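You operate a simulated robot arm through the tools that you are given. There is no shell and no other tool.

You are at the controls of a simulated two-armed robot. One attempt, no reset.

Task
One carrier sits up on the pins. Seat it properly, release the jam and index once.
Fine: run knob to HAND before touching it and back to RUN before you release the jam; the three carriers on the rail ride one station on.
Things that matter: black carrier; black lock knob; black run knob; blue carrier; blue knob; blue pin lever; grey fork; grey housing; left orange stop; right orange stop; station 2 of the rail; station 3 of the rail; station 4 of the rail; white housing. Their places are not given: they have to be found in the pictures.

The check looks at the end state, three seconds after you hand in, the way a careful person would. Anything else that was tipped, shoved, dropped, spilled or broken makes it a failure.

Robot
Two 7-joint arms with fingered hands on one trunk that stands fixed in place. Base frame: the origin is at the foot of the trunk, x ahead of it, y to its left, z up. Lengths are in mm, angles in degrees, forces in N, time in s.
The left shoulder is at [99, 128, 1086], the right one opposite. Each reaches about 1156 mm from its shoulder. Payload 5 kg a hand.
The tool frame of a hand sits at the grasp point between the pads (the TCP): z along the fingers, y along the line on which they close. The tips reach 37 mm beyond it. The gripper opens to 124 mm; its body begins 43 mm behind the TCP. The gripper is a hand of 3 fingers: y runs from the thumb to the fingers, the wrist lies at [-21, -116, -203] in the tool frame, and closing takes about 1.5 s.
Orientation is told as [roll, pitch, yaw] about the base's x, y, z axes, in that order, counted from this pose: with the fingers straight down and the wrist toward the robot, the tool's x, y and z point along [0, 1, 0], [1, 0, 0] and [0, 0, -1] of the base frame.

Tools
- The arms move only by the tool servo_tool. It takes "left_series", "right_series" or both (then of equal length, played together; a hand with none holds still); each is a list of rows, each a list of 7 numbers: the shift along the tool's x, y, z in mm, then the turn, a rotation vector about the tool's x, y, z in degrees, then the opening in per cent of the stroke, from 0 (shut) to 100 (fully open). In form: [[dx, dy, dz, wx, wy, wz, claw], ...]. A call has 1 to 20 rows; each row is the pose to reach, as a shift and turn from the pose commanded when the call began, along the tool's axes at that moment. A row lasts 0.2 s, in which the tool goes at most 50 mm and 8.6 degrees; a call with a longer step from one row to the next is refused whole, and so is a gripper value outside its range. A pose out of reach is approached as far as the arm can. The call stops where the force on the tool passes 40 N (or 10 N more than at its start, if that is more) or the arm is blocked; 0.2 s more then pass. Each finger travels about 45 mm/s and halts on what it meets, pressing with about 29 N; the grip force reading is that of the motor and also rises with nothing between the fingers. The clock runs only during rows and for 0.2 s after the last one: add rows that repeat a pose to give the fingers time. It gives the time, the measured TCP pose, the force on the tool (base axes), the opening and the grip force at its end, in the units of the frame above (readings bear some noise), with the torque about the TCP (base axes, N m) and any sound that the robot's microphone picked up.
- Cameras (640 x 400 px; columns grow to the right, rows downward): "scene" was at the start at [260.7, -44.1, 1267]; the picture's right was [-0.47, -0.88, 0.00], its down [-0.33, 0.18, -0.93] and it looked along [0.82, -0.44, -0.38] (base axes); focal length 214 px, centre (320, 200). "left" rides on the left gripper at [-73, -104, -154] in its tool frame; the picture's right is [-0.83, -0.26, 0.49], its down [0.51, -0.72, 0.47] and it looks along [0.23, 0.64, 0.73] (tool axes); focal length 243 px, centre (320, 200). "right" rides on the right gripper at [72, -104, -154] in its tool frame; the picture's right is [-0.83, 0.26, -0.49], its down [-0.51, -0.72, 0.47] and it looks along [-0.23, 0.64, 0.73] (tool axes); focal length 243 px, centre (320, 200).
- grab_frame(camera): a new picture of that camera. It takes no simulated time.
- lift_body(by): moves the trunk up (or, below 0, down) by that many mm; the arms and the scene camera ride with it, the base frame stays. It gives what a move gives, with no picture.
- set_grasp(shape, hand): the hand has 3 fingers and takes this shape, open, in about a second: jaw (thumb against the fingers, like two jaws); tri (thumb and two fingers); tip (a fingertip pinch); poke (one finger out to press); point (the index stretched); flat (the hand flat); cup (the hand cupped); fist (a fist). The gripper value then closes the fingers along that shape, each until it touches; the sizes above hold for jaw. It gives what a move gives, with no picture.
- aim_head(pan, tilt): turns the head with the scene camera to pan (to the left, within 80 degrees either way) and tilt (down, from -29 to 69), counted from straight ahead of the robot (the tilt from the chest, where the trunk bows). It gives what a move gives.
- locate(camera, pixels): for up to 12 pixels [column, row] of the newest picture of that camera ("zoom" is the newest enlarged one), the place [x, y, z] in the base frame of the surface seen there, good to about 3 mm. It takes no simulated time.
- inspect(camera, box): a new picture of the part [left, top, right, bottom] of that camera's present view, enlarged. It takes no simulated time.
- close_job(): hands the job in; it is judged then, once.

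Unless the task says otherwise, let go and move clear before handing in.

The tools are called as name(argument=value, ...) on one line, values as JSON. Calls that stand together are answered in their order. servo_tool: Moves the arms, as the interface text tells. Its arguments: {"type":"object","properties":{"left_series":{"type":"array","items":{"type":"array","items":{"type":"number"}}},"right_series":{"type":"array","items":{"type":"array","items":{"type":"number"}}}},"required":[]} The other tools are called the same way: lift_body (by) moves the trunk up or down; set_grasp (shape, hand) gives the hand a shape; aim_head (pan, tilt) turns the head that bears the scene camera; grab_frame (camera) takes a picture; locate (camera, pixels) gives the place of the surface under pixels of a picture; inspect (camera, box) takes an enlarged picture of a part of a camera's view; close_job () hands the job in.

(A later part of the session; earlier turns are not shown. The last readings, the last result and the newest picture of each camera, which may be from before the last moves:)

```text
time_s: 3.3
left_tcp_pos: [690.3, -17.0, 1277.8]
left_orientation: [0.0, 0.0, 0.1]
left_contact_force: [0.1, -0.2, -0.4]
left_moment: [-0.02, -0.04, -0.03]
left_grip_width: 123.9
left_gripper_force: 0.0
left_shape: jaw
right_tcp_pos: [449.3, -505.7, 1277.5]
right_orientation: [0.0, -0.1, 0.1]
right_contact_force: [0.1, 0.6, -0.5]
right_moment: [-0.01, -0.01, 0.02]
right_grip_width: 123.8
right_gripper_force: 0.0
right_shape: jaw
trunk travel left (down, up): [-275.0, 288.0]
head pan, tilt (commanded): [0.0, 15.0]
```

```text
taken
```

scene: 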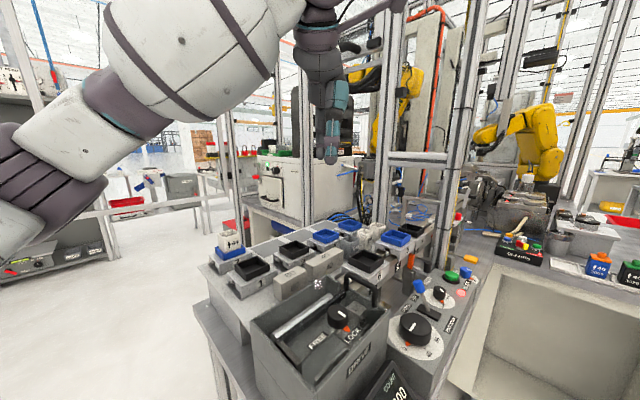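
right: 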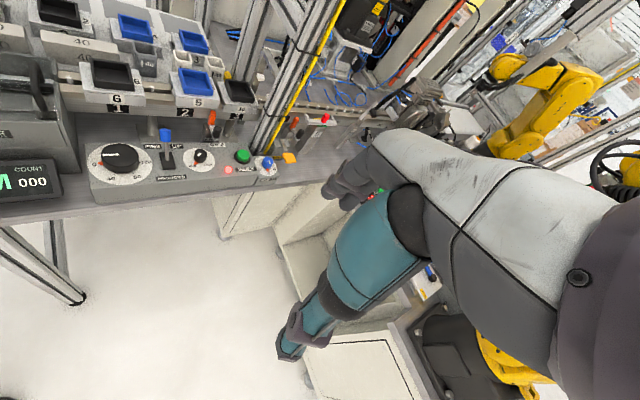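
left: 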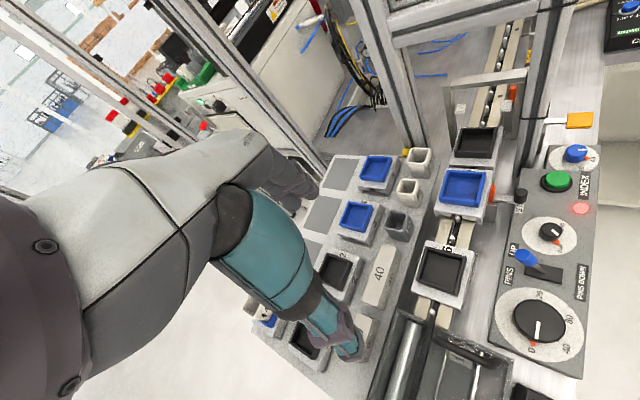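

The workspace between the right hand and the panel is open. I'll bring the right hand above the run knob at (703,-282), z≈1090, yaw −30°, partly closed, so it clears the lever and stop knob.

servo_tool(right_series=[[18.6, 21.1, 10, 0, 0, 2.5, 90], [37.2, 42.3, 25, 0, 0, 5, 80], [55.9, 63.4, 40, 0, 0, 7.5, 70], [74.5, 84.6, 55, 0, 0, 10, 60], [93.1, 105.7, 70, 0, 0, 12.5, 55], [111.7, 126.8, 85, 0, 0, 15, 50], [130.4, 148, 100, 0, 0, 17.5, 45], [149, 169.1, 115, 0, 0, 20, 42], [167.6, 190.3, 130, 0, 0, 22.5, 40], [186.2, 211.4, 145, 0, 0, 25, 40], [204.9, 232.5, 165, 0, 0, 27.5, 40], [223.5, 253.7, 187, 0, 0, 30, 40], [223.5, 253.7, 187, 0, 0, 30, 40]])

grab_frame(camera="left")

grab_frame(camera="right")

aim_head(pan=-25, tilt=30)

grab_frame(camera="scene")

```text
time_s: 6.1
left_tcp_pos: [688.4, -18.5, 1280.0]
left_orientation: [0.0, -0.1, 0.1]
left_contact_force: [-0.3, -0.3, -0.1]
left_moment: [0.01, 0.0, 0.01]
left_grip_width: 123.6
left_gripper_force: 0.2
left_shape: jaw
right_tcp_pos: [701.6, -282.5, 1091.9]
right_orientation: [0.1, 0.0, -29.9]
right_contact_force: [-0.7, -0.2, -0.7]
right_moment: [0.03, -0.04, 0.0]
right_grip_width: 49.9
right_gripper_force: 0.1
right_shape: jaw
trunk travel left (down, up): [-275.0, 288.0]
head pan, tilt (commanded): [0.0, 15.0]
```

```text
taken
```

left: 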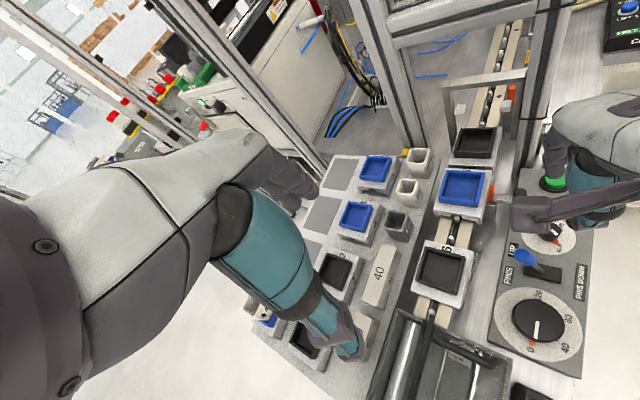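

```text
taken
```

right: 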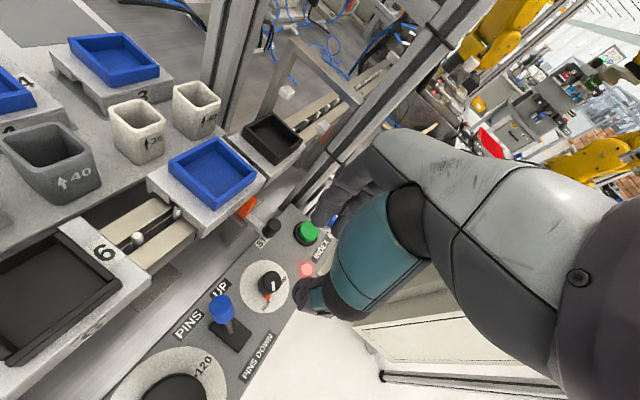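

```text
time_s: 7.0
left_tcp_pos: [691.0, -16.7, 1277.6]
left_orientation: [0.1, -0.1, 0.1]
left_contact_force: [0.7, 0.6, -0.8]
left_moment: [0.0, 0.02, -0.04]
left_grip_width: 123.9
left_gripper_force: 0.1
left_shape: jaw
right_tcp_pos: [703.1, -280.5, 1090.3]
right_orientation: [0.1, -0.2, -29.8]
right_contact_force: [-0.4, 0.0, 0.5]
right_moment: [0.03, 0.01, 0.01]
right_grip_width: 50.0
right_gripper_force: 0.0
right_shape: jaw
trunk travel left (down, up): [-275.0, 288.0]
head pan, tilt (commanded): [-25.0, 30.0]
```

```text
taken
```

scene: 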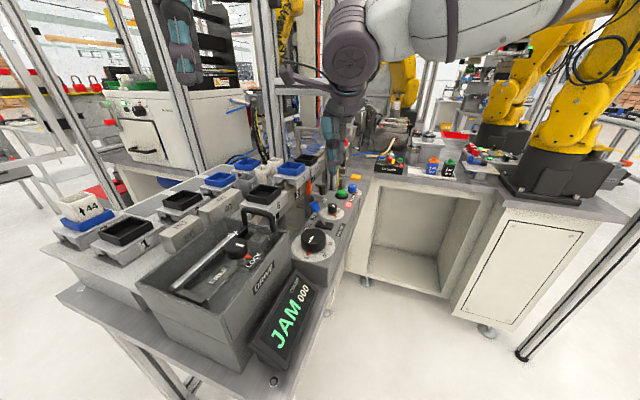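

The right hand hovers over the knob, 140 mm above it. I'll zoom in on the hand from the scene and left cameras to see its clearance to the lever and stop knob.

inspect(camera="scene", box=[270, 60, 400, 250])

inspect(camera="left", box=[480, 80, 640, 280])

inspect(camera="right", box=[180, 180, 360, 330])

```text
2.11 times, centred on (335, 155) of scene
```

zoom: 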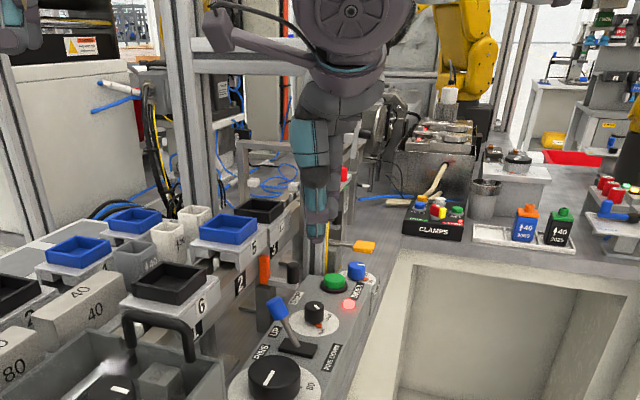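

```text
2.00 times, centred on (560, 180) of left
```

zoom: 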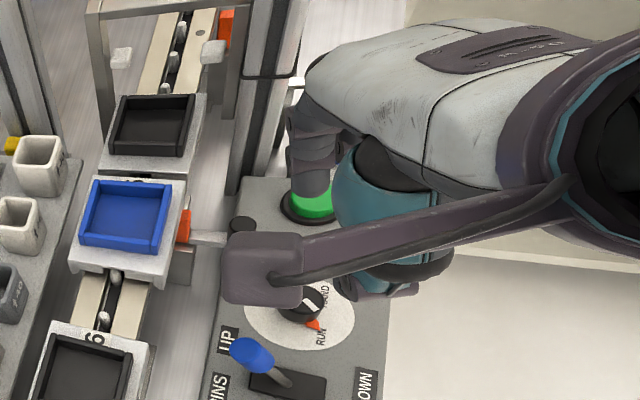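

```text
2.67 times, centred on (270, 255) of right
```

zoom: 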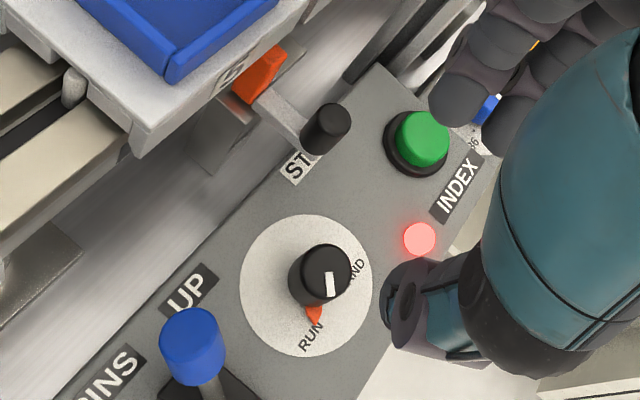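

The hand's fingers and thumb straddle the knob axis with room to the lever and stop knob. I'll go down 80 mm and look again.

servo_tool(right_series=[[0, 0, 20, 0, 0, 0, 40], [0, 0, 40, 0, 0, 0, 40], [0, 0, 60, 0, 0, 0, 40], [0, 0, 80, 0, 0, 0, 40], [0, 0, 80, 0, 0, 0, 40]])

inspect(camera="right", box=[240, 150, 420, 320])

inspect(camera="left", box=[480, 130, 640, 280])

inspect(camera="scene", box=[280, 130, 390, 240])

```text
time_s: 8.2
left_tcp_pos: [690.4, -15.7, 1279.2]
left_orientation: [0.1, 0.0, 0.0]
left_contact_force: [-0.6, -0.5, -0.6]
left_moment: [0.02, -0.03, -0.02]
left_grip_width: 123.5
left_gripper_force: 0.0
left_shape: jaw
right_tcp_pos: [702.4, -281.1, 1009.9]
right_orientation: [0.0, -0.1, -29.8]
right_contact_force: [0.4, -0.1, 1.6]
right_moment: [0.02, 0.01, 0.01]
right_grip_width: 49.9
right_gripper_force: 0.0
right_shape: jaw
trunk travel left (down, up): [-275.0, 288.0]
head pan, tilt (commanded): [-25.0, 30.0]
```

```text
2.35 times, centred on (330, 235) of right
```

zoom: 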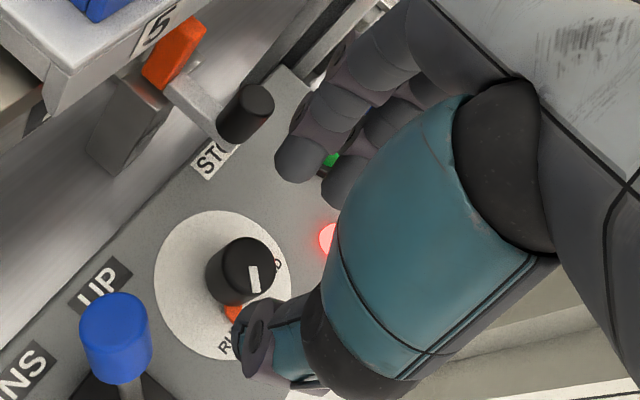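

```text
2.67 times, centred on (560, 205) of left
```

zoom: 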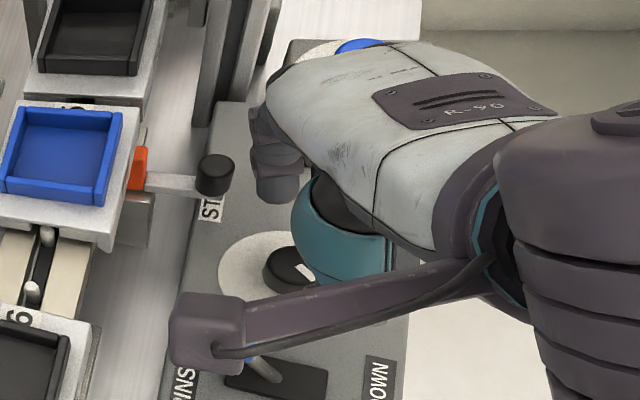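

```text
3.64 times, centred on (335, 185) of scene
```

zoom: 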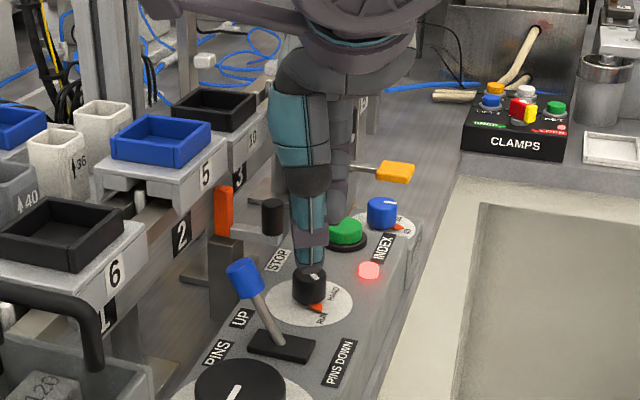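

In the right view the knob top (zoom 243,262) lies between the thumb tip (250,335) and the two fingertips (300–345,175), so alignment is good. I'll go down to put the tips around the knob, then close.

servo_tool(right_series=[[1, 0, 13, 0, 0, 0, 40], [1, 0, 26, 0, 0, 0, 40], [1, 0, 39, 0, 0, 0, 40], [1, 0, 39, 0, 0, 0, 40]])

inspect(camera="right", box=[240, 150, 420, 320])

inspect(camera="scene", box=[300, 150, 370, 220])

```text
time_s: 9.2
left_tcp_pos: [690.9, -16.6, 1278.1]
left_orientation: [0.0, 0.0, 0.0]
left_contact_force: [-0.2, -0.5, 1.0]
left_moment: [0.0, -0.01, 0.03]
left_grip_width: 123.6
left_gripper_force: 0.2
left_shape: jaw
right_tcp_pos: [704.3, -280.9, 971.1]
right_orientation: [0.1, -0.2, -29.8]
right_contact_force: [-0.3, 0.2, -0.4]
right_moment: [0.02, -0.03, 0.02]
right_grip_width: 50.1
right_gripper_force: 0.0
right_shape: jaw
trunk travel left (down, up): [-275.0, 288.0]
head pan, tilt (commanded): [-25.0, 30.0]
```

```text
2.35 times, centred on (330, 235) of right
```

zoom: 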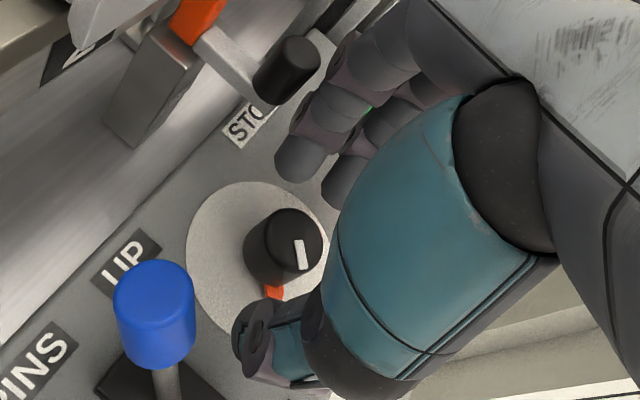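

```text
5.71 times, centred on (335, 185) of scene
```

zoom: 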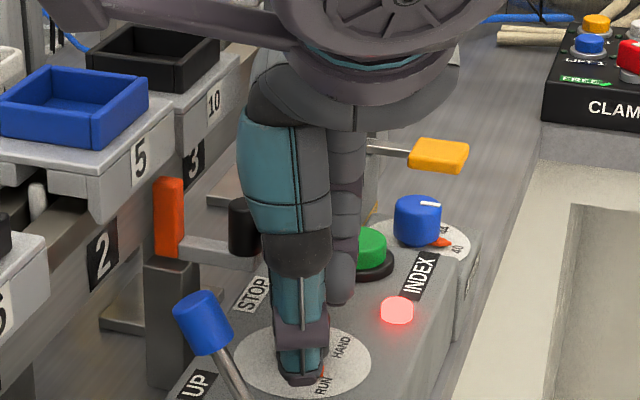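

The knob is centred between thumb and fingers. I'll close on it and check the grip.

servo_tool(right_series=[[0, 0, 0, 0, 0, 0, 30], [0, 0, 0, 0, 0, 0, 20], [0, 0, 0, 0, 0, 0, 10], [0, 0, 0, 0, 0, 0, 5], [0, 0, 0, 0, 0, 0, 5], [0, 0, 0, 0, 0, 0, 5]])

inspect(camera="right", box=[240, 150, 420, 320])

```text
time_s: 10.6
left_tcp_pos: [690.2, -16.7, 1279.5]
left_orientation: [-0.1, 0.0, 0.2]
left_contact_force: [-0.4, -0.3, 0.0]
left_moment: [-0.03, 0.01, 0.0]
left_grip_width: 123.8
left_gripper_force: 0.0
left_shape: jaw
right_tcp_pos: [704.1, -281.8, 971.2]
right_orientation: [0.0, 0.0, -29.9]
right_contact_force: [-0.7, 0.8, -2.0]
right_moment: [-0.01, -0.01, -0.02]
right_grip_width: 16.5
right_gripper_force: 29.2
right_shape: jaw
trunk travel left (down, up): [-275.0, 288.0]
head pan, tilt (commanded): [-25.0, 30.0]
```

```text
2.35 times, centred on (330, 235) of right
```

zoom: 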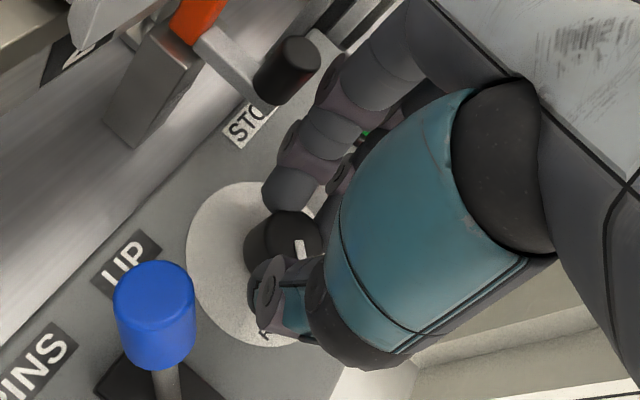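

The grip holds at 29 N. I'll turn +45° about the vertical first and check that the knob follows.

servo_tool(right_series=[[0, 0, 0, 0, 0, -7.5, 5], [0, 0, 0, 0, 0, -15, 5], [0, 0, 0, 0, 0, -22.5, 5], [0, 0, 0, 0, 0, -30, 5], [0, 0, 0, 0, 0, -37.5, 5], [0, 0, 0, 0, 0, -45, 5], [0, 0, 0, 0, 0, -45, 5]])

inspect(camera="right", box=[240, 150, 420, 320])

inspect(camera="scene", box=[300, 150, 370, 220])

inspect(camera="left", box=[480, 130, 640, 280])

```text
time_s: 12.2
left_tcp_pos: [689.3, -19.1, 1278.8]
left_orientation: [0.1, 0.1, 0.1]
left_contact_force: [-0.3, -0.6, -1.3]
left_moment: [-0.03, 0.0, 0.03]
left_grip_width: 123.6
left_gripper_force: 0.1
left_shape: jaw
right_tcp_pos: [702.1, -283.4, 971.8]
right_orientation: [0.0, -0.2, 15.0]
right_contact_force: [-4.2, -14.8, 1.9]
right_moment: [0.12, -1.31, -0.92]
right_grip_width: 14.3
right_gripper_force: 29.8
right_shape: jaw
trunk travel left (down, up): [-275.0, 288.0]
head pan, tilt (commanded): [-25.0, 30.0]
```

```text
2.35 times, centred on (330, 235) of right
```

zoom: 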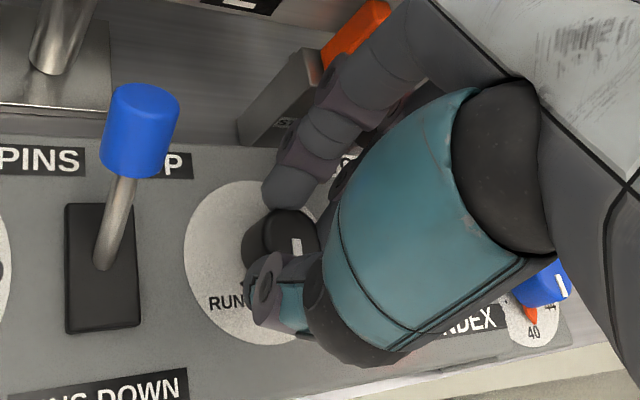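

```text
5.71 times, centred on (335, 185) of scene
```

zoom: 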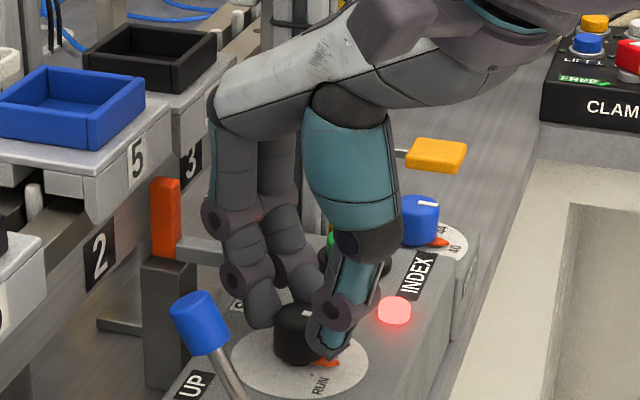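

```text
2.67 times, centred on (560, 205) of left
```

zoom: 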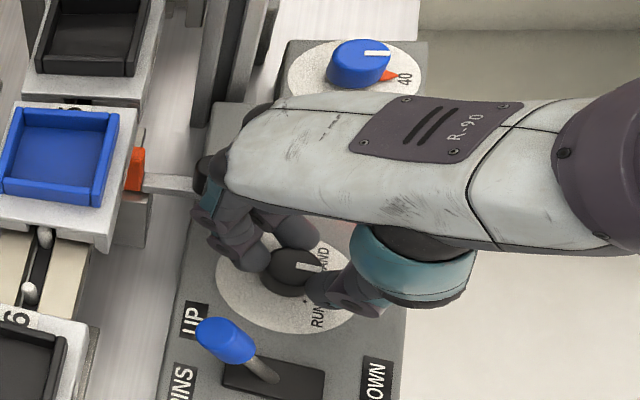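

The knob followed: its white line now points midway between RUN and HAND. There is −15 N sideways though, and the finger knuckles look close to the stop's black knob, so I'll open slightly, lift straight up and regrip from a safer angle.

servo_tool(right_series=[[0, 0, 0, 0, 0, 0, 16], [0, 0, 0, 0, 0, 0, 20], [0, 0, 0, 0, 0, 0, 20]])

inspect(camera="scene", box=[300, 150, 370, 220])

inspect(camera="left", box=[510, 160, 590, 260])

```text
time_s: 13.0
left_tcp_pos: [687.5, -19.6, 1279.6]
left_orientation: [0.1, -0.1, 0.0]
left_contact_force: [-0.7, -1.1, 0.5]
left_moment: [-0.01, -0.01, -0.01]
left_grip_width: 123.6
left_gripper_force: 0.1
left_shape: jaw
right_tcp_pos: [700.6, -282.7, 972.8]
right_orientation: [0.0, -0.4, 15.1]
right_contact_force: [-17.7, -23.5, 6.0]
right_moment: [-0.14, -0.94, -1.07]
right_grip_width: 21.2
right_gripper_force: 0.1
right_shape: jaw
trunk travel left (down, up): [-275.0, 288.0]
head pan, tilt (commanded): [-25.0, 30.0]
```

```text
5.71 times, centred on (335, 185) of scene
```

zoom: 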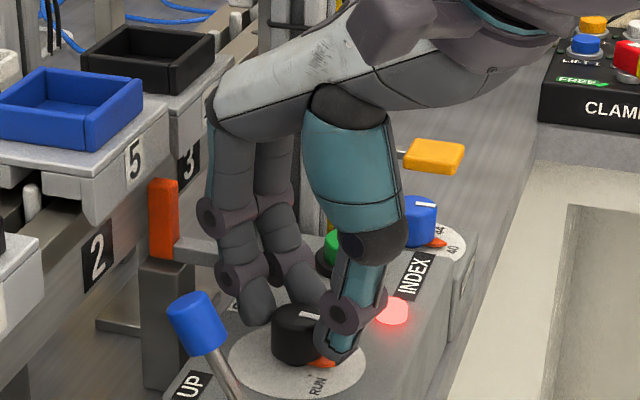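

```text
4.00 times, centred on (550, 210) of left
```

zoom: 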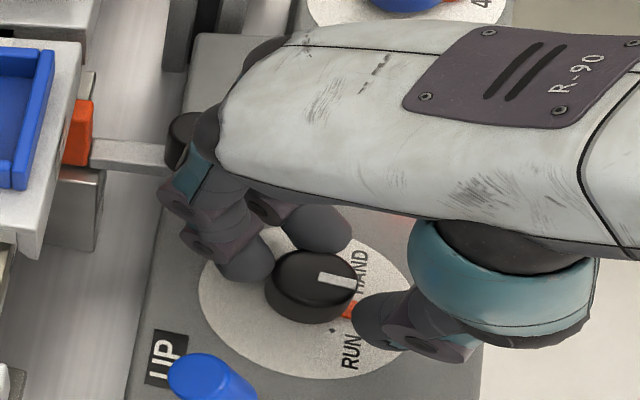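

The hand pushes on the stop's black knob (reaction −18,−24 N). I'll rotate back a little and shift away from it, then lift clear of the run knob.

servo_tool(right_series=[[-2, -2, 0, 0, 0, 4, 21], [-3, -3, 0, 0, 0, 8, 22], [-3, -3, -6, 0, 0, 10, 22], [-3, -3, -20, 0, 0, 10, 22], [-3, -3, -40, 0, 0, 10, 22], [-3, -3, -60, 0, 0, 10, 25]])

inspect(camera="scene", box=[290, 140, 380, 220])

inspect(camera="left", box=[470, 160, 600, 260])

inspect(camera="right", box=[200, 120, 420, 320])

```text
time_s: 14.4
left_tcp_pos: [690.9, -17.1, 1278.8]
left_orientation: [-0.1, -0.1, 0.0]
left_contact_force: [0.7, -0.4, 0.0]
left_moment: [-0.02, -0.02, 0.01]
left_grip_width: 123.6
left_gripper_force: 0.0
left_shape: jaw
right_tcp_pos: [700.8, -283.6, 1032.7]
right_orientation: [0.0, 0.0, 5.1]
right_contact_force: [0.1, 0.4, 0.3]
right_moment: [0.0, 0.01, -0.01]
right_grip_width: 30.7
right_gripper_force: 0.1
right_shape: jaw
trunk travel left (down, up): [-275.0, 288.0]
head pan, tilt (commanded): [-25.0, 30.0]
```

```text
5.00 times, centred on (335, 180) of scene
```

zoom: 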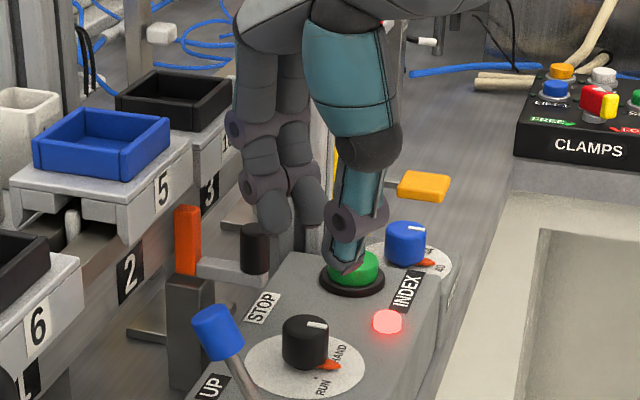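

```text
4.00 times, centred on (535, 210) of left
```

zoom: 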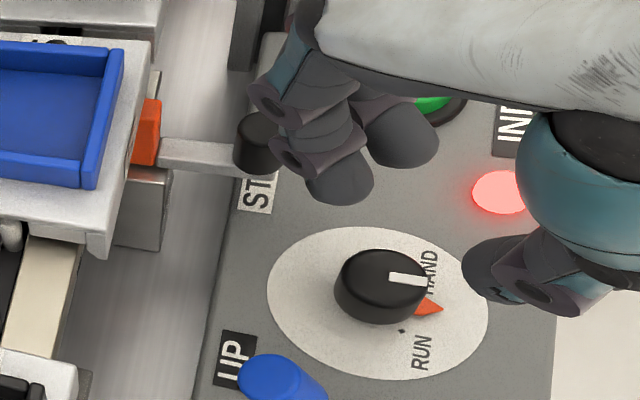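

```text
2.00 times, centred on (310, 220) of right
```

zoom: 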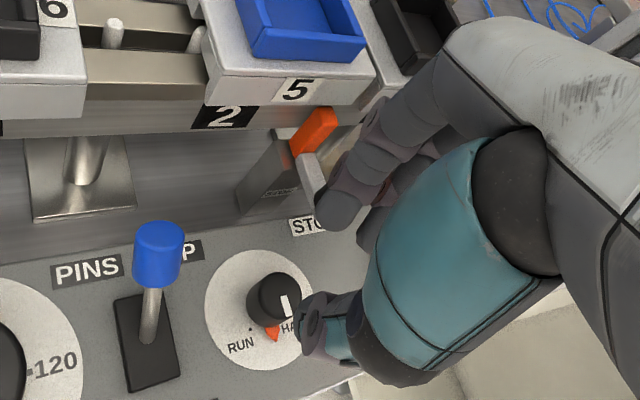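

The stop did not move, and the run pointer is past halfway to HAND. I'll measure its exact angle, then regrip at yaw −40°.

locate(camera="zoom", pixels=[[274, 337], [250, 330]])

inspect(camera="left", box=[530, 210, 590, 260])

locate(camera="zoom", pixels=[[305, 215], [400, 235], [330, 295], [345, 190], [385, 185], [225, 175], [395, 170], [310, 130], [310, 225], [420, 240]])

```text
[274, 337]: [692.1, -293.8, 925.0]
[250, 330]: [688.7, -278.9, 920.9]
```

```text
8.00 times, centred on (560, 235) of left
```

zoom: 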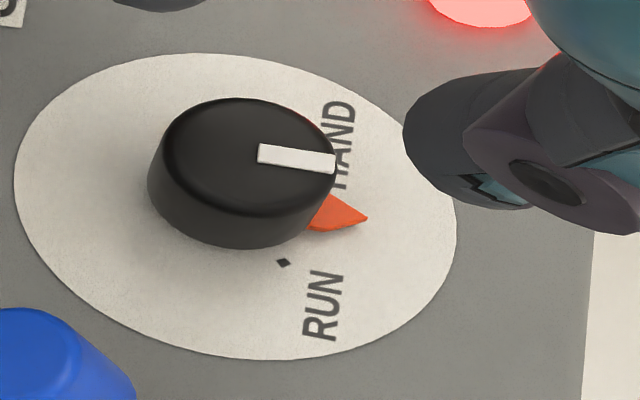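

```text
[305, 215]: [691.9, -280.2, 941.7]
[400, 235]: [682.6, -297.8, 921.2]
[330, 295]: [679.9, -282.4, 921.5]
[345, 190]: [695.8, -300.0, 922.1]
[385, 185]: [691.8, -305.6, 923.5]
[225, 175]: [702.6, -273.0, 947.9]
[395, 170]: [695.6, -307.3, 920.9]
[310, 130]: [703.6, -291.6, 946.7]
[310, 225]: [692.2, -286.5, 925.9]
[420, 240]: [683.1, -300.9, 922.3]
```

The pointer is at ~227°, so 45° remain to HAND (270°). I'll rotate the hand to yaw 35° at height, where fingers clear both the stop knob and the lever, then go down again.

servo_tool(right_series=[[0, 0, -20, 0, 0, -6, 29], [0, 0, -20, 0, 0, -12, 29], [0, 0, -20, 0, 0, -18, 29], [0, 0, -20, 0, 0, -24, 29], [0, 0, -20, 0, 0, -30, 29], [0, 0, -20, 0, 0, -30, 29]])

inspect(camera="scene", box=[290, 140, 380, 220])

inspect(camera="left", box=[470, 160, 600, 260])

```text
time_s: 15.8
left_tcp_pos: [689.4, -17.5, 1278.9]
left_orientation: [0.0, 0.0, 0.0]
left_contact_force: [0.1, -0.4, -0.8]
left_moment: [-0.03, 0.0, -0.02]
left_grip_width: 123.9
left_gripper_force: 0.0
left_shape: jaw
right_tcp_pos: [699.3, -283.7, 1052.2]
right_orientation: [-0.1, -0.1, 35.3]
right_contact_force: [-0.8, -0.1, 0.0]
right_moment: [-0.04, 0.0, -0.02]
right_grip_width: 35.7
right_gripper_force: 0.1
right_shape: jaw
trunk travel left (down, up): [-275.0, 288.0]
head pan, tilt (commanded): [-25.0, 30.0]
```

```text
5.00 times, centred on (335, 180) of scene
```

zoom: 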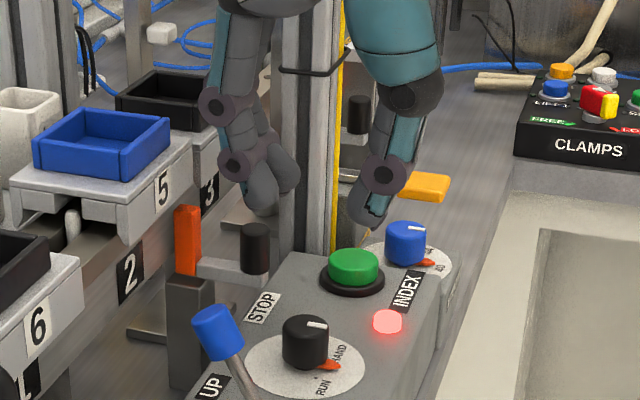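

```text
4.00 times, centred on (535, 210) of left
```

zoom: 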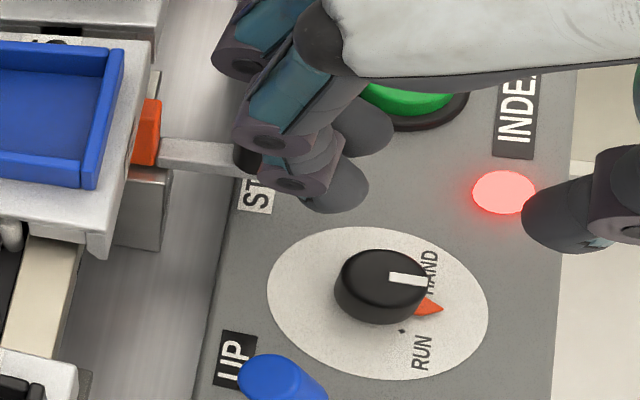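

servo_tool(right_series=[[0, 3.4, 15, 0, 0, 0, 29], [0, 3.4, 30, 0, 0, 0, 29], [0, 3.4, 45, 0, 0, 0, 29], [0, 3.4, 55, 0, 0, 0, 29], [0, 3.4, 65, 0, 0, 0, 29], [0, 3.4, 76, 0, 0, 0, 29], [0, 3.4, 76, 0, 0, 0, 29]])

inspect(camera="scene", box=[290, 140, 380, 220])

inspect(camera="left", box=[470, 160, 600, 260])

inspect(camera="right", box=[200, 120, 420, 320])

```text
time_s: 17.4
left_tcp_pos: [689.9, -15.9, 1278.7]
left_orientation: [0.0, 0.0, 0.2]
left_contact_force: [0.6, -1.2, 0.1]
left_moment: [0.02, 0.03, -0.02]
left_grip_width: 123.9
left_gripper_force: 0.1
left_shape: jaw
right_tcp_pos: [703.6, -279.7, 976.3]
right_orientation: [-0.1, -0.1, 35.1]
right_contact_force: [-0.2, -0.2, -0.3]
right_moment: [0.01, -0.01, -0.03]
right_grip_width: 35.6
right_gripper_force: 0.1
right_shape: jaw
trunk travel left (down, up): [-275.0, 288.0]
head pan, tilt (commanded): [-25.0, 30.0]
```

```text
5.00 times, centred on (335, 180) of scene
```

zoom: 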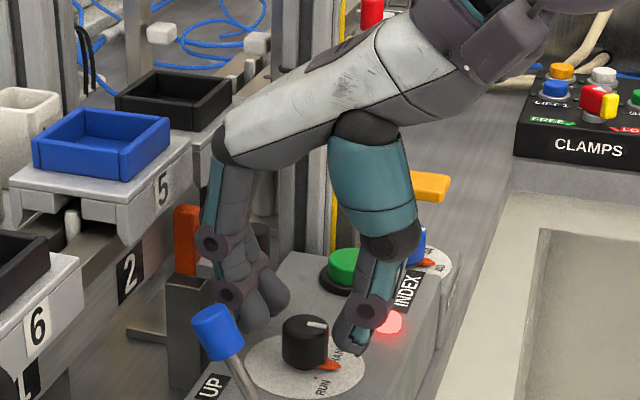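

```text
4.00 times, centred on (535, 210) of left
```

zoom: 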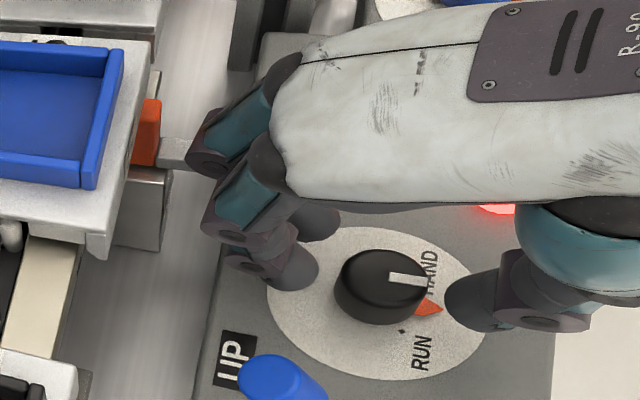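

```text
2.00 times, centred on (310, 220) of right
```

zoom: 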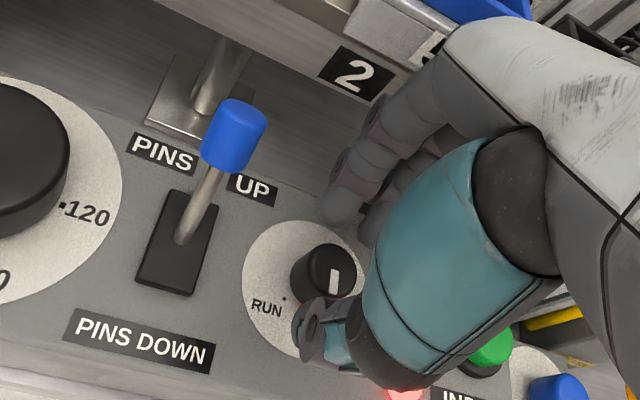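

No contact force, and the knob sits between the fingers. I'll close and turn +45°.

servo_tool(right_series=[[0, 0, 0, 0, 0, 0, 20], [0, 0, 0, 0, 0, 0, 10], [0, 0, 0, 0, 0, 0, 5], [0, 0, 0, 0, 0, 0, 5], [0, 0, 0, 0, 0, 0, 5], [0, 0, 0, 0, 0, -7, 5], [0, 0, 0, 0, 0, -14, 5], [0, 0, 0, 0, 0, -21, 5], [0, 0, 0, 0, 0, -28, 5], [0, 0, 0, 0, 0, -35, 5], [0, 0, 0, 0, 0, -42, 5], [0, 0, 0, 0, 0, -48, 5], [0, 0, 0, 0, 0, -48, 5]])

inspect(camera="scene", box=[290, 140, 380, 220])

inspect(camera="left", box=[470, 160, 600, 260])

inspect(camera="right", box=[200, 120, 420, 320])

```text
time_s: 20.2
left_tcp_pos: [690.1, -17.0, 1278.0]
left_orientation: [0.1, 0.0, 0.1]
left_contact_force: [0.1, -0.4, 0.7]
left_moment: [0.02, -0.01, 0.0]
left_grip_width: 123.6
left_gripper_force: 0.0
left_shape: jaw
right_tcp_pos: [702.7, -282.2, 976.8]
right_orientation: [-0.1, 0.0, 83.0]
right_contact_force: [4.2, 0.5, 6.2]
right_moment: [0.01, -0.14, -0.09]
right_grip_width: 13.9
right_gripper_force: 29.1
right_shape: jaw
trunk travel left (down, up): [-275.0, 288.0]
head pan, tilt (commanded): [-25.0, 30.0]
```

```text
5.00 times, centred on (335, 180) of scene
```

zoom: 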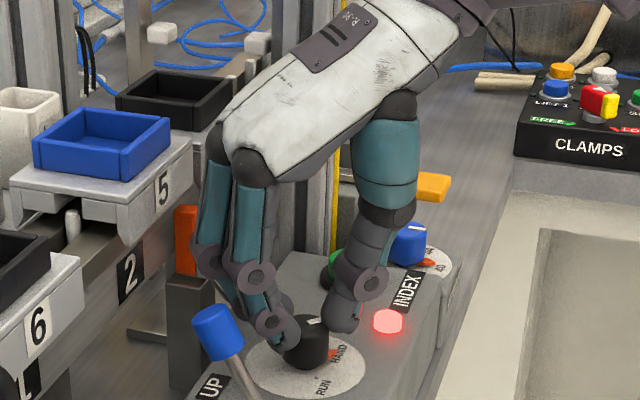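

```text
4.00 times, centred on (535, 210) of left
```

zoom: 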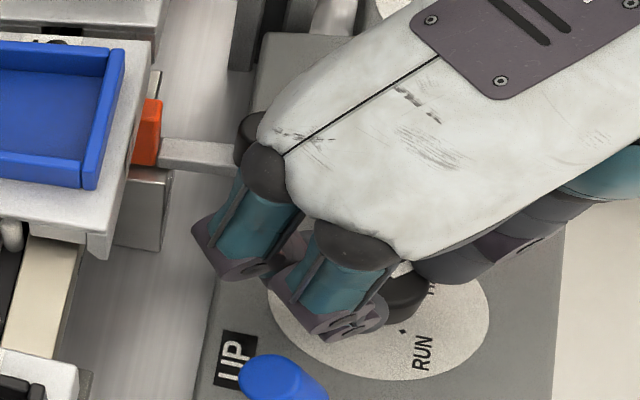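

```text
2.00 times, centred on (310, 220) of right
```

zoom: 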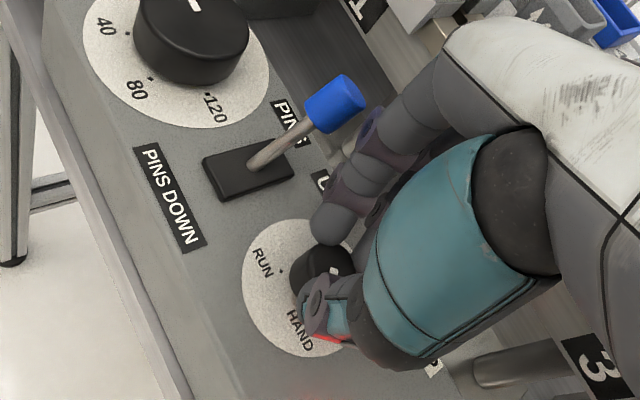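

The pointer now appears under HAND. I'll open a little and lift off, then verify.

servo_tool(right_series=[[0, 0, 0, 0, 0, 0, 18], [0, 0, 0, 0, 0, 0, 24], [0, 0, 0, 0, 0, 0, 24], [0, 0, -15, 0, 0, 0, 24], [0, 0, -35, 0, 0, 0, 24], [0, 0, -60, 0, 0, 0, 24], [0, 0, -90, 0, 0, 0, 24]])

inspect(camera="left", box=[530, 210, 590, 260])

inspect(camera="scene", box=[290, 140, 380, 220])

grab_frame(camera="left")

```text
time_s: 21.8
left_tcp_pos: [688.5, -16.3, 1278.9]
left_orientation: [0.0, 0.0, 0.1]
left_contact_force: [-0.5, -0.3, 0.3]
left_moment: [0.01, 0.01, 0.0]
left_grip_width: 123.5
left_gripper_force: 0.1
left_shape: jaw
right_tcp_pos: [702.2, -280.9, 1066.2]
right_orientation: [-0.1, 0.1, 83.1]
right_contact_force: [-0.6, 0.2, -0.6]
right_moment: [-0.01, 0.01, -0.01]
right_grip_width: 29.4
right_gripper_force: 0.0
right_shape: jaw
trunk travel left (down, up): [-275.0, 288.0]
head pan, tilt (commanded): [-25.0, 30.0]
```

```text
8.00 times, centred on (560, 235) of left
```

zoom: 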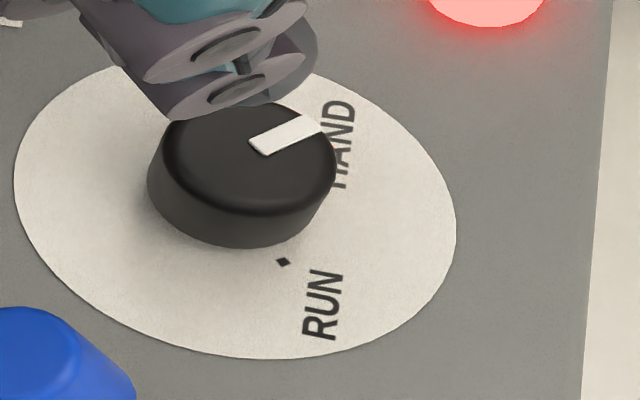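

```text
5.00 times, centred on (335, 180) of scene
```

zoom: 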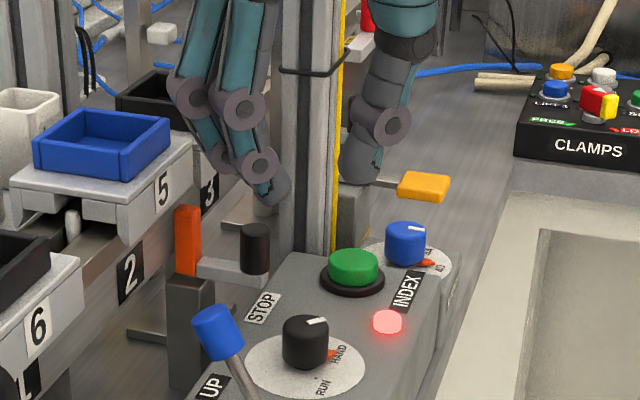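

```text
taken
```

left: 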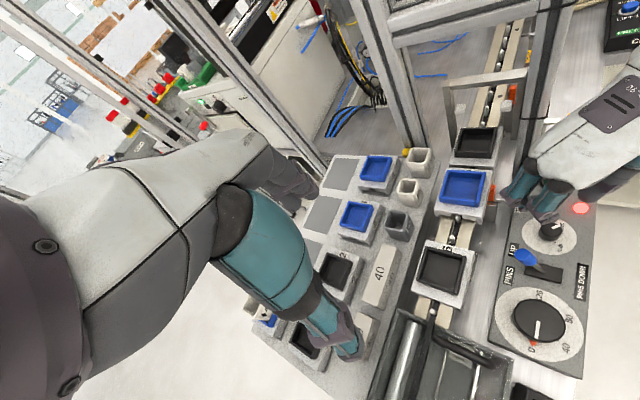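

The white line now points at 270°, i.e. HAND is set. Next I'll move the right hand above the blue carrier with yaw 45° (closing across the rail), TCP about (794,−198.5,1115).

servo_tool(right_series=[[0, 0, -25, 0, 0, 0, 35], [0, 0, -49, 0, 0, 5, 45], [-10, 12, -49, 0, 0, 12, 55], [-20, 23, -49, 0, 0, 19, 60], [-32, 36, -49, 0, 0, 26, 65], [-44, 50, -49, 0, 0, 33, 68], [-56, 64, -49, 0, 0, 38, 68], [-68, 78, -49, 0, 0, 38, 68], [-81.2, 93.1, -49, 0, 0, 38, 68], [-81.2, 93.1, -49, 0, 0, 38, 68]])

grab_frame(camera="right")

inspect(camera="left", box=[390, 110, 550, 230])

inspect(camera="scene", box=[250, 110, 370, 210])

```text
time_s: 24.0
left_tcp_pos: [689.5, -17.4, 1278.6]
left_orientation: [-0.1, 0.0, 0.1]
left_contact_force: [0.1, -0.2, -0.7]
left_moment: [0.04, -0.06, 0.0]
left_grip_width: 123.7
left_gripper_force: 0.0
left_shape: jaw
right_tcp_pos: [794.9, -199.7, 1115.2]
right_orientation: [-0.1, -0.1, 45.1]
right_contact_force: [0.1, 0.2, 0.7]
right_moment: [-0.01, -0.01, 0.0]
right_grip_width: 84.0
right_gripper_force: 0.0
right_shape: jaw
trunk travel left (down, up): [-275.0, 288.0]
head pan, tilt (commanded): [-25.0, 30.0]
```

```text
taken
```

right: 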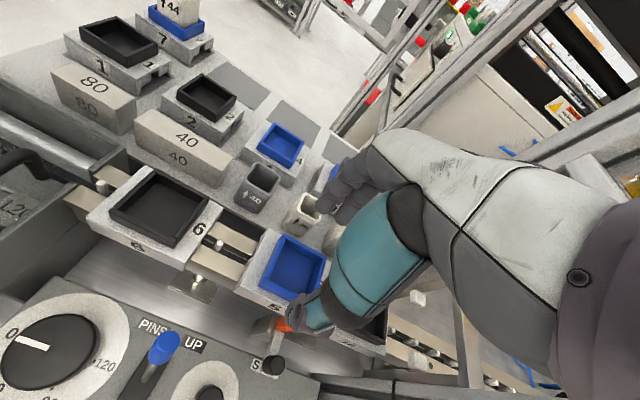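

```text
3.33 times, centred on (470, 170) of left
```

zoom: 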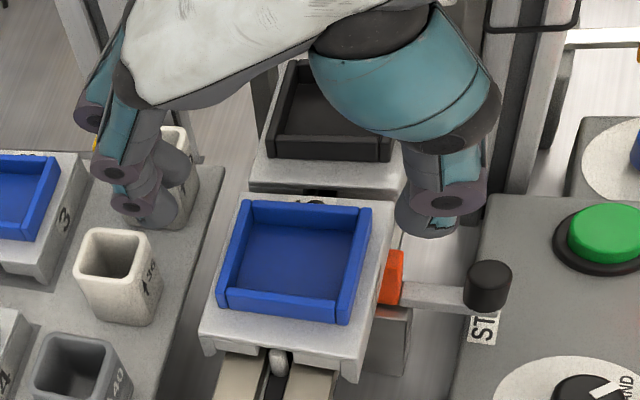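

```text
4.00 times, centred on (310, 160) of scene
```

zoom: 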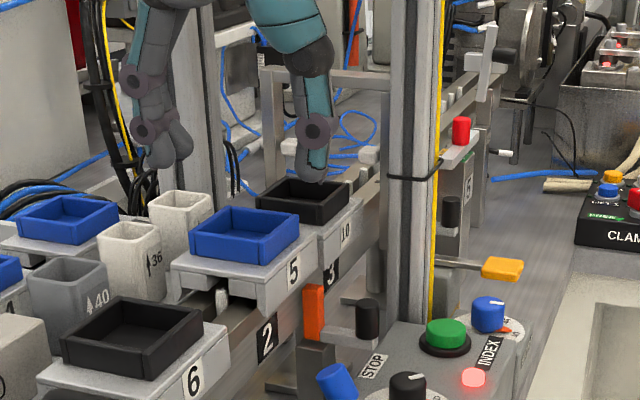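

The hand hovers over the blue tray, well placed. I'll go down in two steps to put the tips beside the tray walls, just above the plate.

servo_tool(right_series=[[0, 0, 10, 0, 0, 0, 68], [0, 0, 20, 0, 0, 0, 68], [0, 0, 30, 0, 0, 0, 68], [0, 0, 30, 0, 0, 0, 68]])

inspect(camera="right", box=[220, 180, 420, 340])

inspect(camera="left", box=[390, 110, 550, 230])

inspect(camera="scene", box=[250, 110, 370, 210])

```text
time_s: 25.0
left_tcp_pos: [690.1, -16.6, 1277.3]
left_orientation: [0.0, -0.1, -0.1]
left_contact_force: [0.3, 0.5, 0.3]
left_moment: [0.02, 0.04, -0.01]
left_grip_width: 123.4
left_gripper_force: 0.0
left_shape: jaw
right_tcp_pos: [795.4, -199.0, 1083.8]
right_orientation: [-0.1, 0.0, 45.1]
right_contact_force: [-0.9, 0.7, 0.3]
right_moment: [0.0, -0.01, -0.01]
right_grip_width: 84.2
right_gripper_force: 0.0
right_shape: jaw
trunk travel left (down, up): [-275.0, 288.0]
head pan, tilt (commanded): [-25.0, 30.0]
```

```text
2.50 times, centred on (320, 260) of right
```

zoom: 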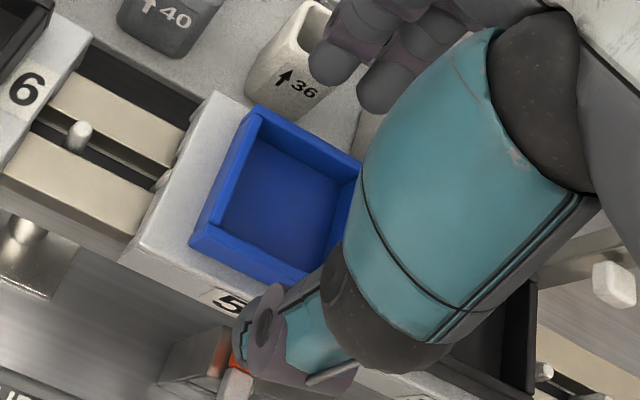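

```text
3.33 times, centred on (470, 170) of left
```

zoom: 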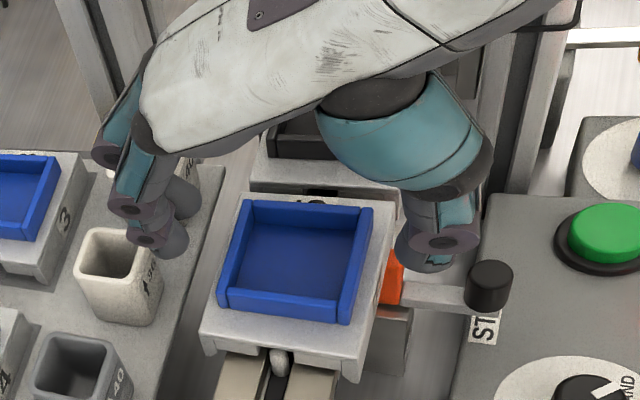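

```text
4.00 times, centred on (310, 160) of scene
```

zoom: 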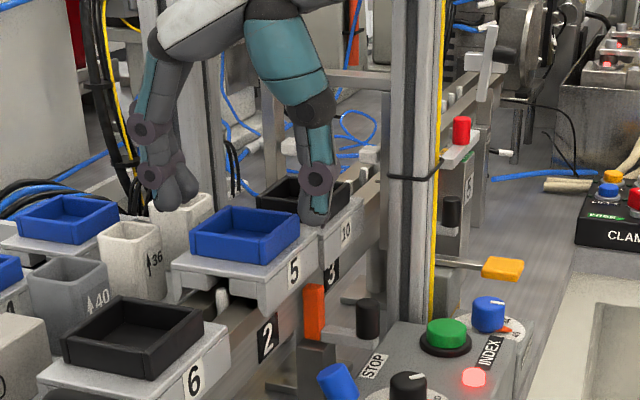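

servo_tool(right_series=[[0, 0, 0, 0, 0, 0, 62], [0, 0, 0, 0, 0, 0, 58], [0, 0, 0, 0, 0, 0, 58]])

inspect(camera="left", box=[400, 140, 520, 215])

locate(camera="zoom", pixels=[[180, 210], [160, 210], [200, 190], [445, 250], [460, 220], [420, 240], [120, 240], [250, 120], [230, 130], [260, 180], [420, 150], [395, 140]])

```text
time_s: 25.8
left_tcp_pos: [690.9, -16.8, 1277.6]
left_orientation: [-0.1, 0.0, 0.1]
left_contact_force: [-0.2, -0.6, 0.3]
left_moment: [0.04, -0.01, -0.01]
left_grip_width: 123.9
left_gripper_force: 0.1
left_shape: jaw
right_tcp_pos: [796.3, -199.7, 1083.6]
right_orientation: [-0.1, 0.0, 45.1]
right_contact_force: [-1.3, -0.7, 0.6]
right_moment: [0.01, 0.02, 0.01]
right_grip_width: 72.1
right_gripper_force: 0.0
right_shape: jaw
trunk travel left (down, up): [-275.0, 288.0]
head pan, tilt (commanded): [-25.0, 30.0]
```

```text
5.33 times, centred on (460, 178) of left
```

zoom: 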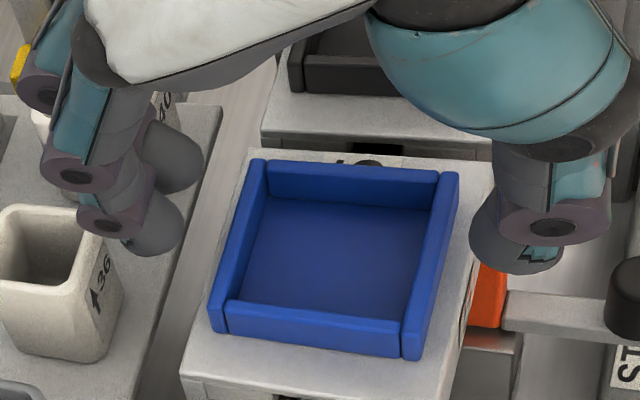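

```text
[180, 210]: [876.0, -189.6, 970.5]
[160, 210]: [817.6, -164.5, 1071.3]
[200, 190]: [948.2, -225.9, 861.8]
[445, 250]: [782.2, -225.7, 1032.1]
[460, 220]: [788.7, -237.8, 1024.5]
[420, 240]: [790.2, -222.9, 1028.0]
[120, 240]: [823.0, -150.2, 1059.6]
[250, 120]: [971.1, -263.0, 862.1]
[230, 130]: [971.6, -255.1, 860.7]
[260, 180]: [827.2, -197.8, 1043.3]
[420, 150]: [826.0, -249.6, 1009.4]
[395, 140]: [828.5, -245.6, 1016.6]
```

Fingertips are at v≈456–480 with the tray wall at 448 and the cups beyond 495, so it's safe to go down 17 mm and close.

servo_tool(right_series=[[0, 0, 8, 0, 0, 0, 58], [0, 0, 16.5, 0, 0, 0, 58], [0, 0, 16.5, 0, 0, 0, 58]])

inspect(camera="scene", box=[270, 120, 350, 180])

inspect(camera="left", box=[400, 140, 520, 215])

inspect(camera="right", box=[220, 180, 420, 340])

```text
time_s: 26.6
left_tcp_pos: [691.0, -16.8, 1278.0]
left_orientation: [0.1, 0.0, -0.1]
left_contact_force: [-0.4, 0.9, -0.7]
left_moment: [0.0, 0.02, 0.03]
left_grip_width: 123.7
left_gripper_force: 0.1
left_shape: jaw
right_tcp_pos: [795.6, -198.2, 1068.6]
right_orientation: [-0.2, 0.0, 45.0]
right_contact_force: [-0.2, -0.3, -0.1]
right_moment: [-0.02, 0.0, -0.03]
right_grip_width: 72.7
right_gripper_force: 0.0
right_shape: jaw
trunk travel left (down, up): [-275.0, 288.0]
head pan, tilt (commanded): [-25.0, 30.0]
```

```text
6.67 times, centred on (310, 150) of scene
```

zoom: 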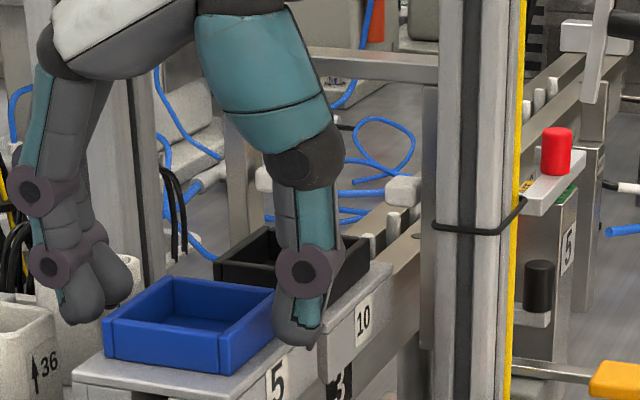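

```text
5.33 times, centred on (460, 178) of left
```

zoom: 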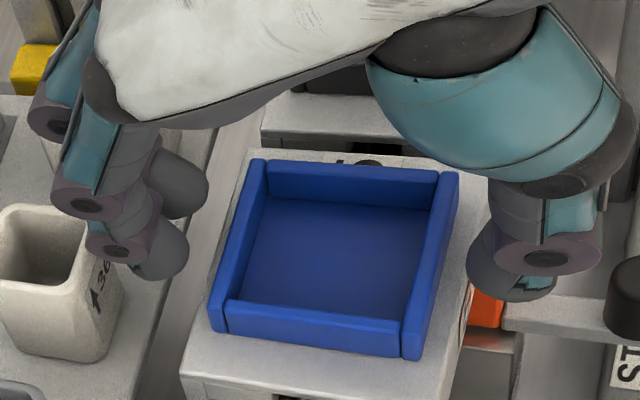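

```text
2.50 times, centred on (320, 260) of right
```

zoom: 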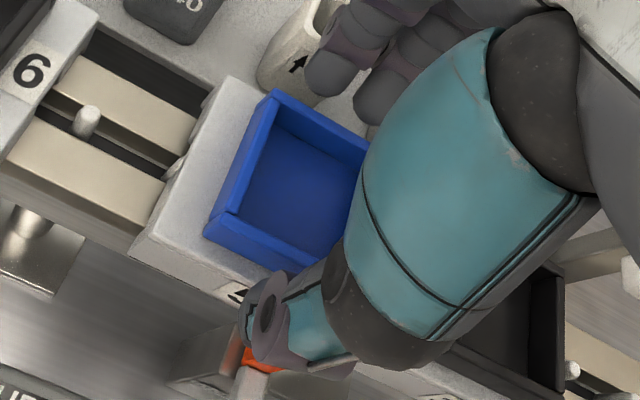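

The fingertips overlap only the top of the thin tray wall, so gripping the plate's deeper sides would be sturdier. I'll measure cup 36's nearest side and the plate side before choosing.

inspect(camera="left", box=[390, 160, 470, 230])

locate(camera="zoom", pixels=[[130, 140], [178, 145], [188, 150], [200, 230], [170, 270], [150, 130], [200, 180], [120, 200], [60, 330], [130, 340], [330, 330], [300, 320]])

```text
5.71 times, centred on (430, 195) of left
```

zoom: 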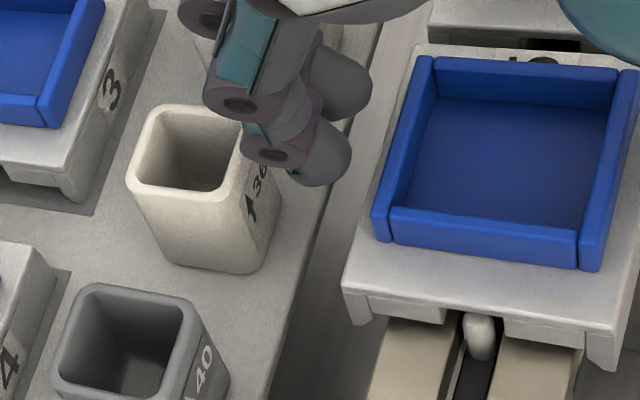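

```text
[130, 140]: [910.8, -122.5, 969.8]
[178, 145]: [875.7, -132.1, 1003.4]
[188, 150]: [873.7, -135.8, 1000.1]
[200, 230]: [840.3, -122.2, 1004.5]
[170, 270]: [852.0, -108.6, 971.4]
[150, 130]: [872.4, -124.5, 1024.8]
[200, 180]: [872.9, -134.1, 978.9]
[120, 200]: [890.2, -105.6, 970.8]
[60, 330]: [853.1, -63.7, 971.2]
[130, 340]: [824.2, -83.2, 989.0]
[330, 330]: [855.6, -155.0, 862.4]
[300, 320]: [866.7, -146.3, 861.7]
```

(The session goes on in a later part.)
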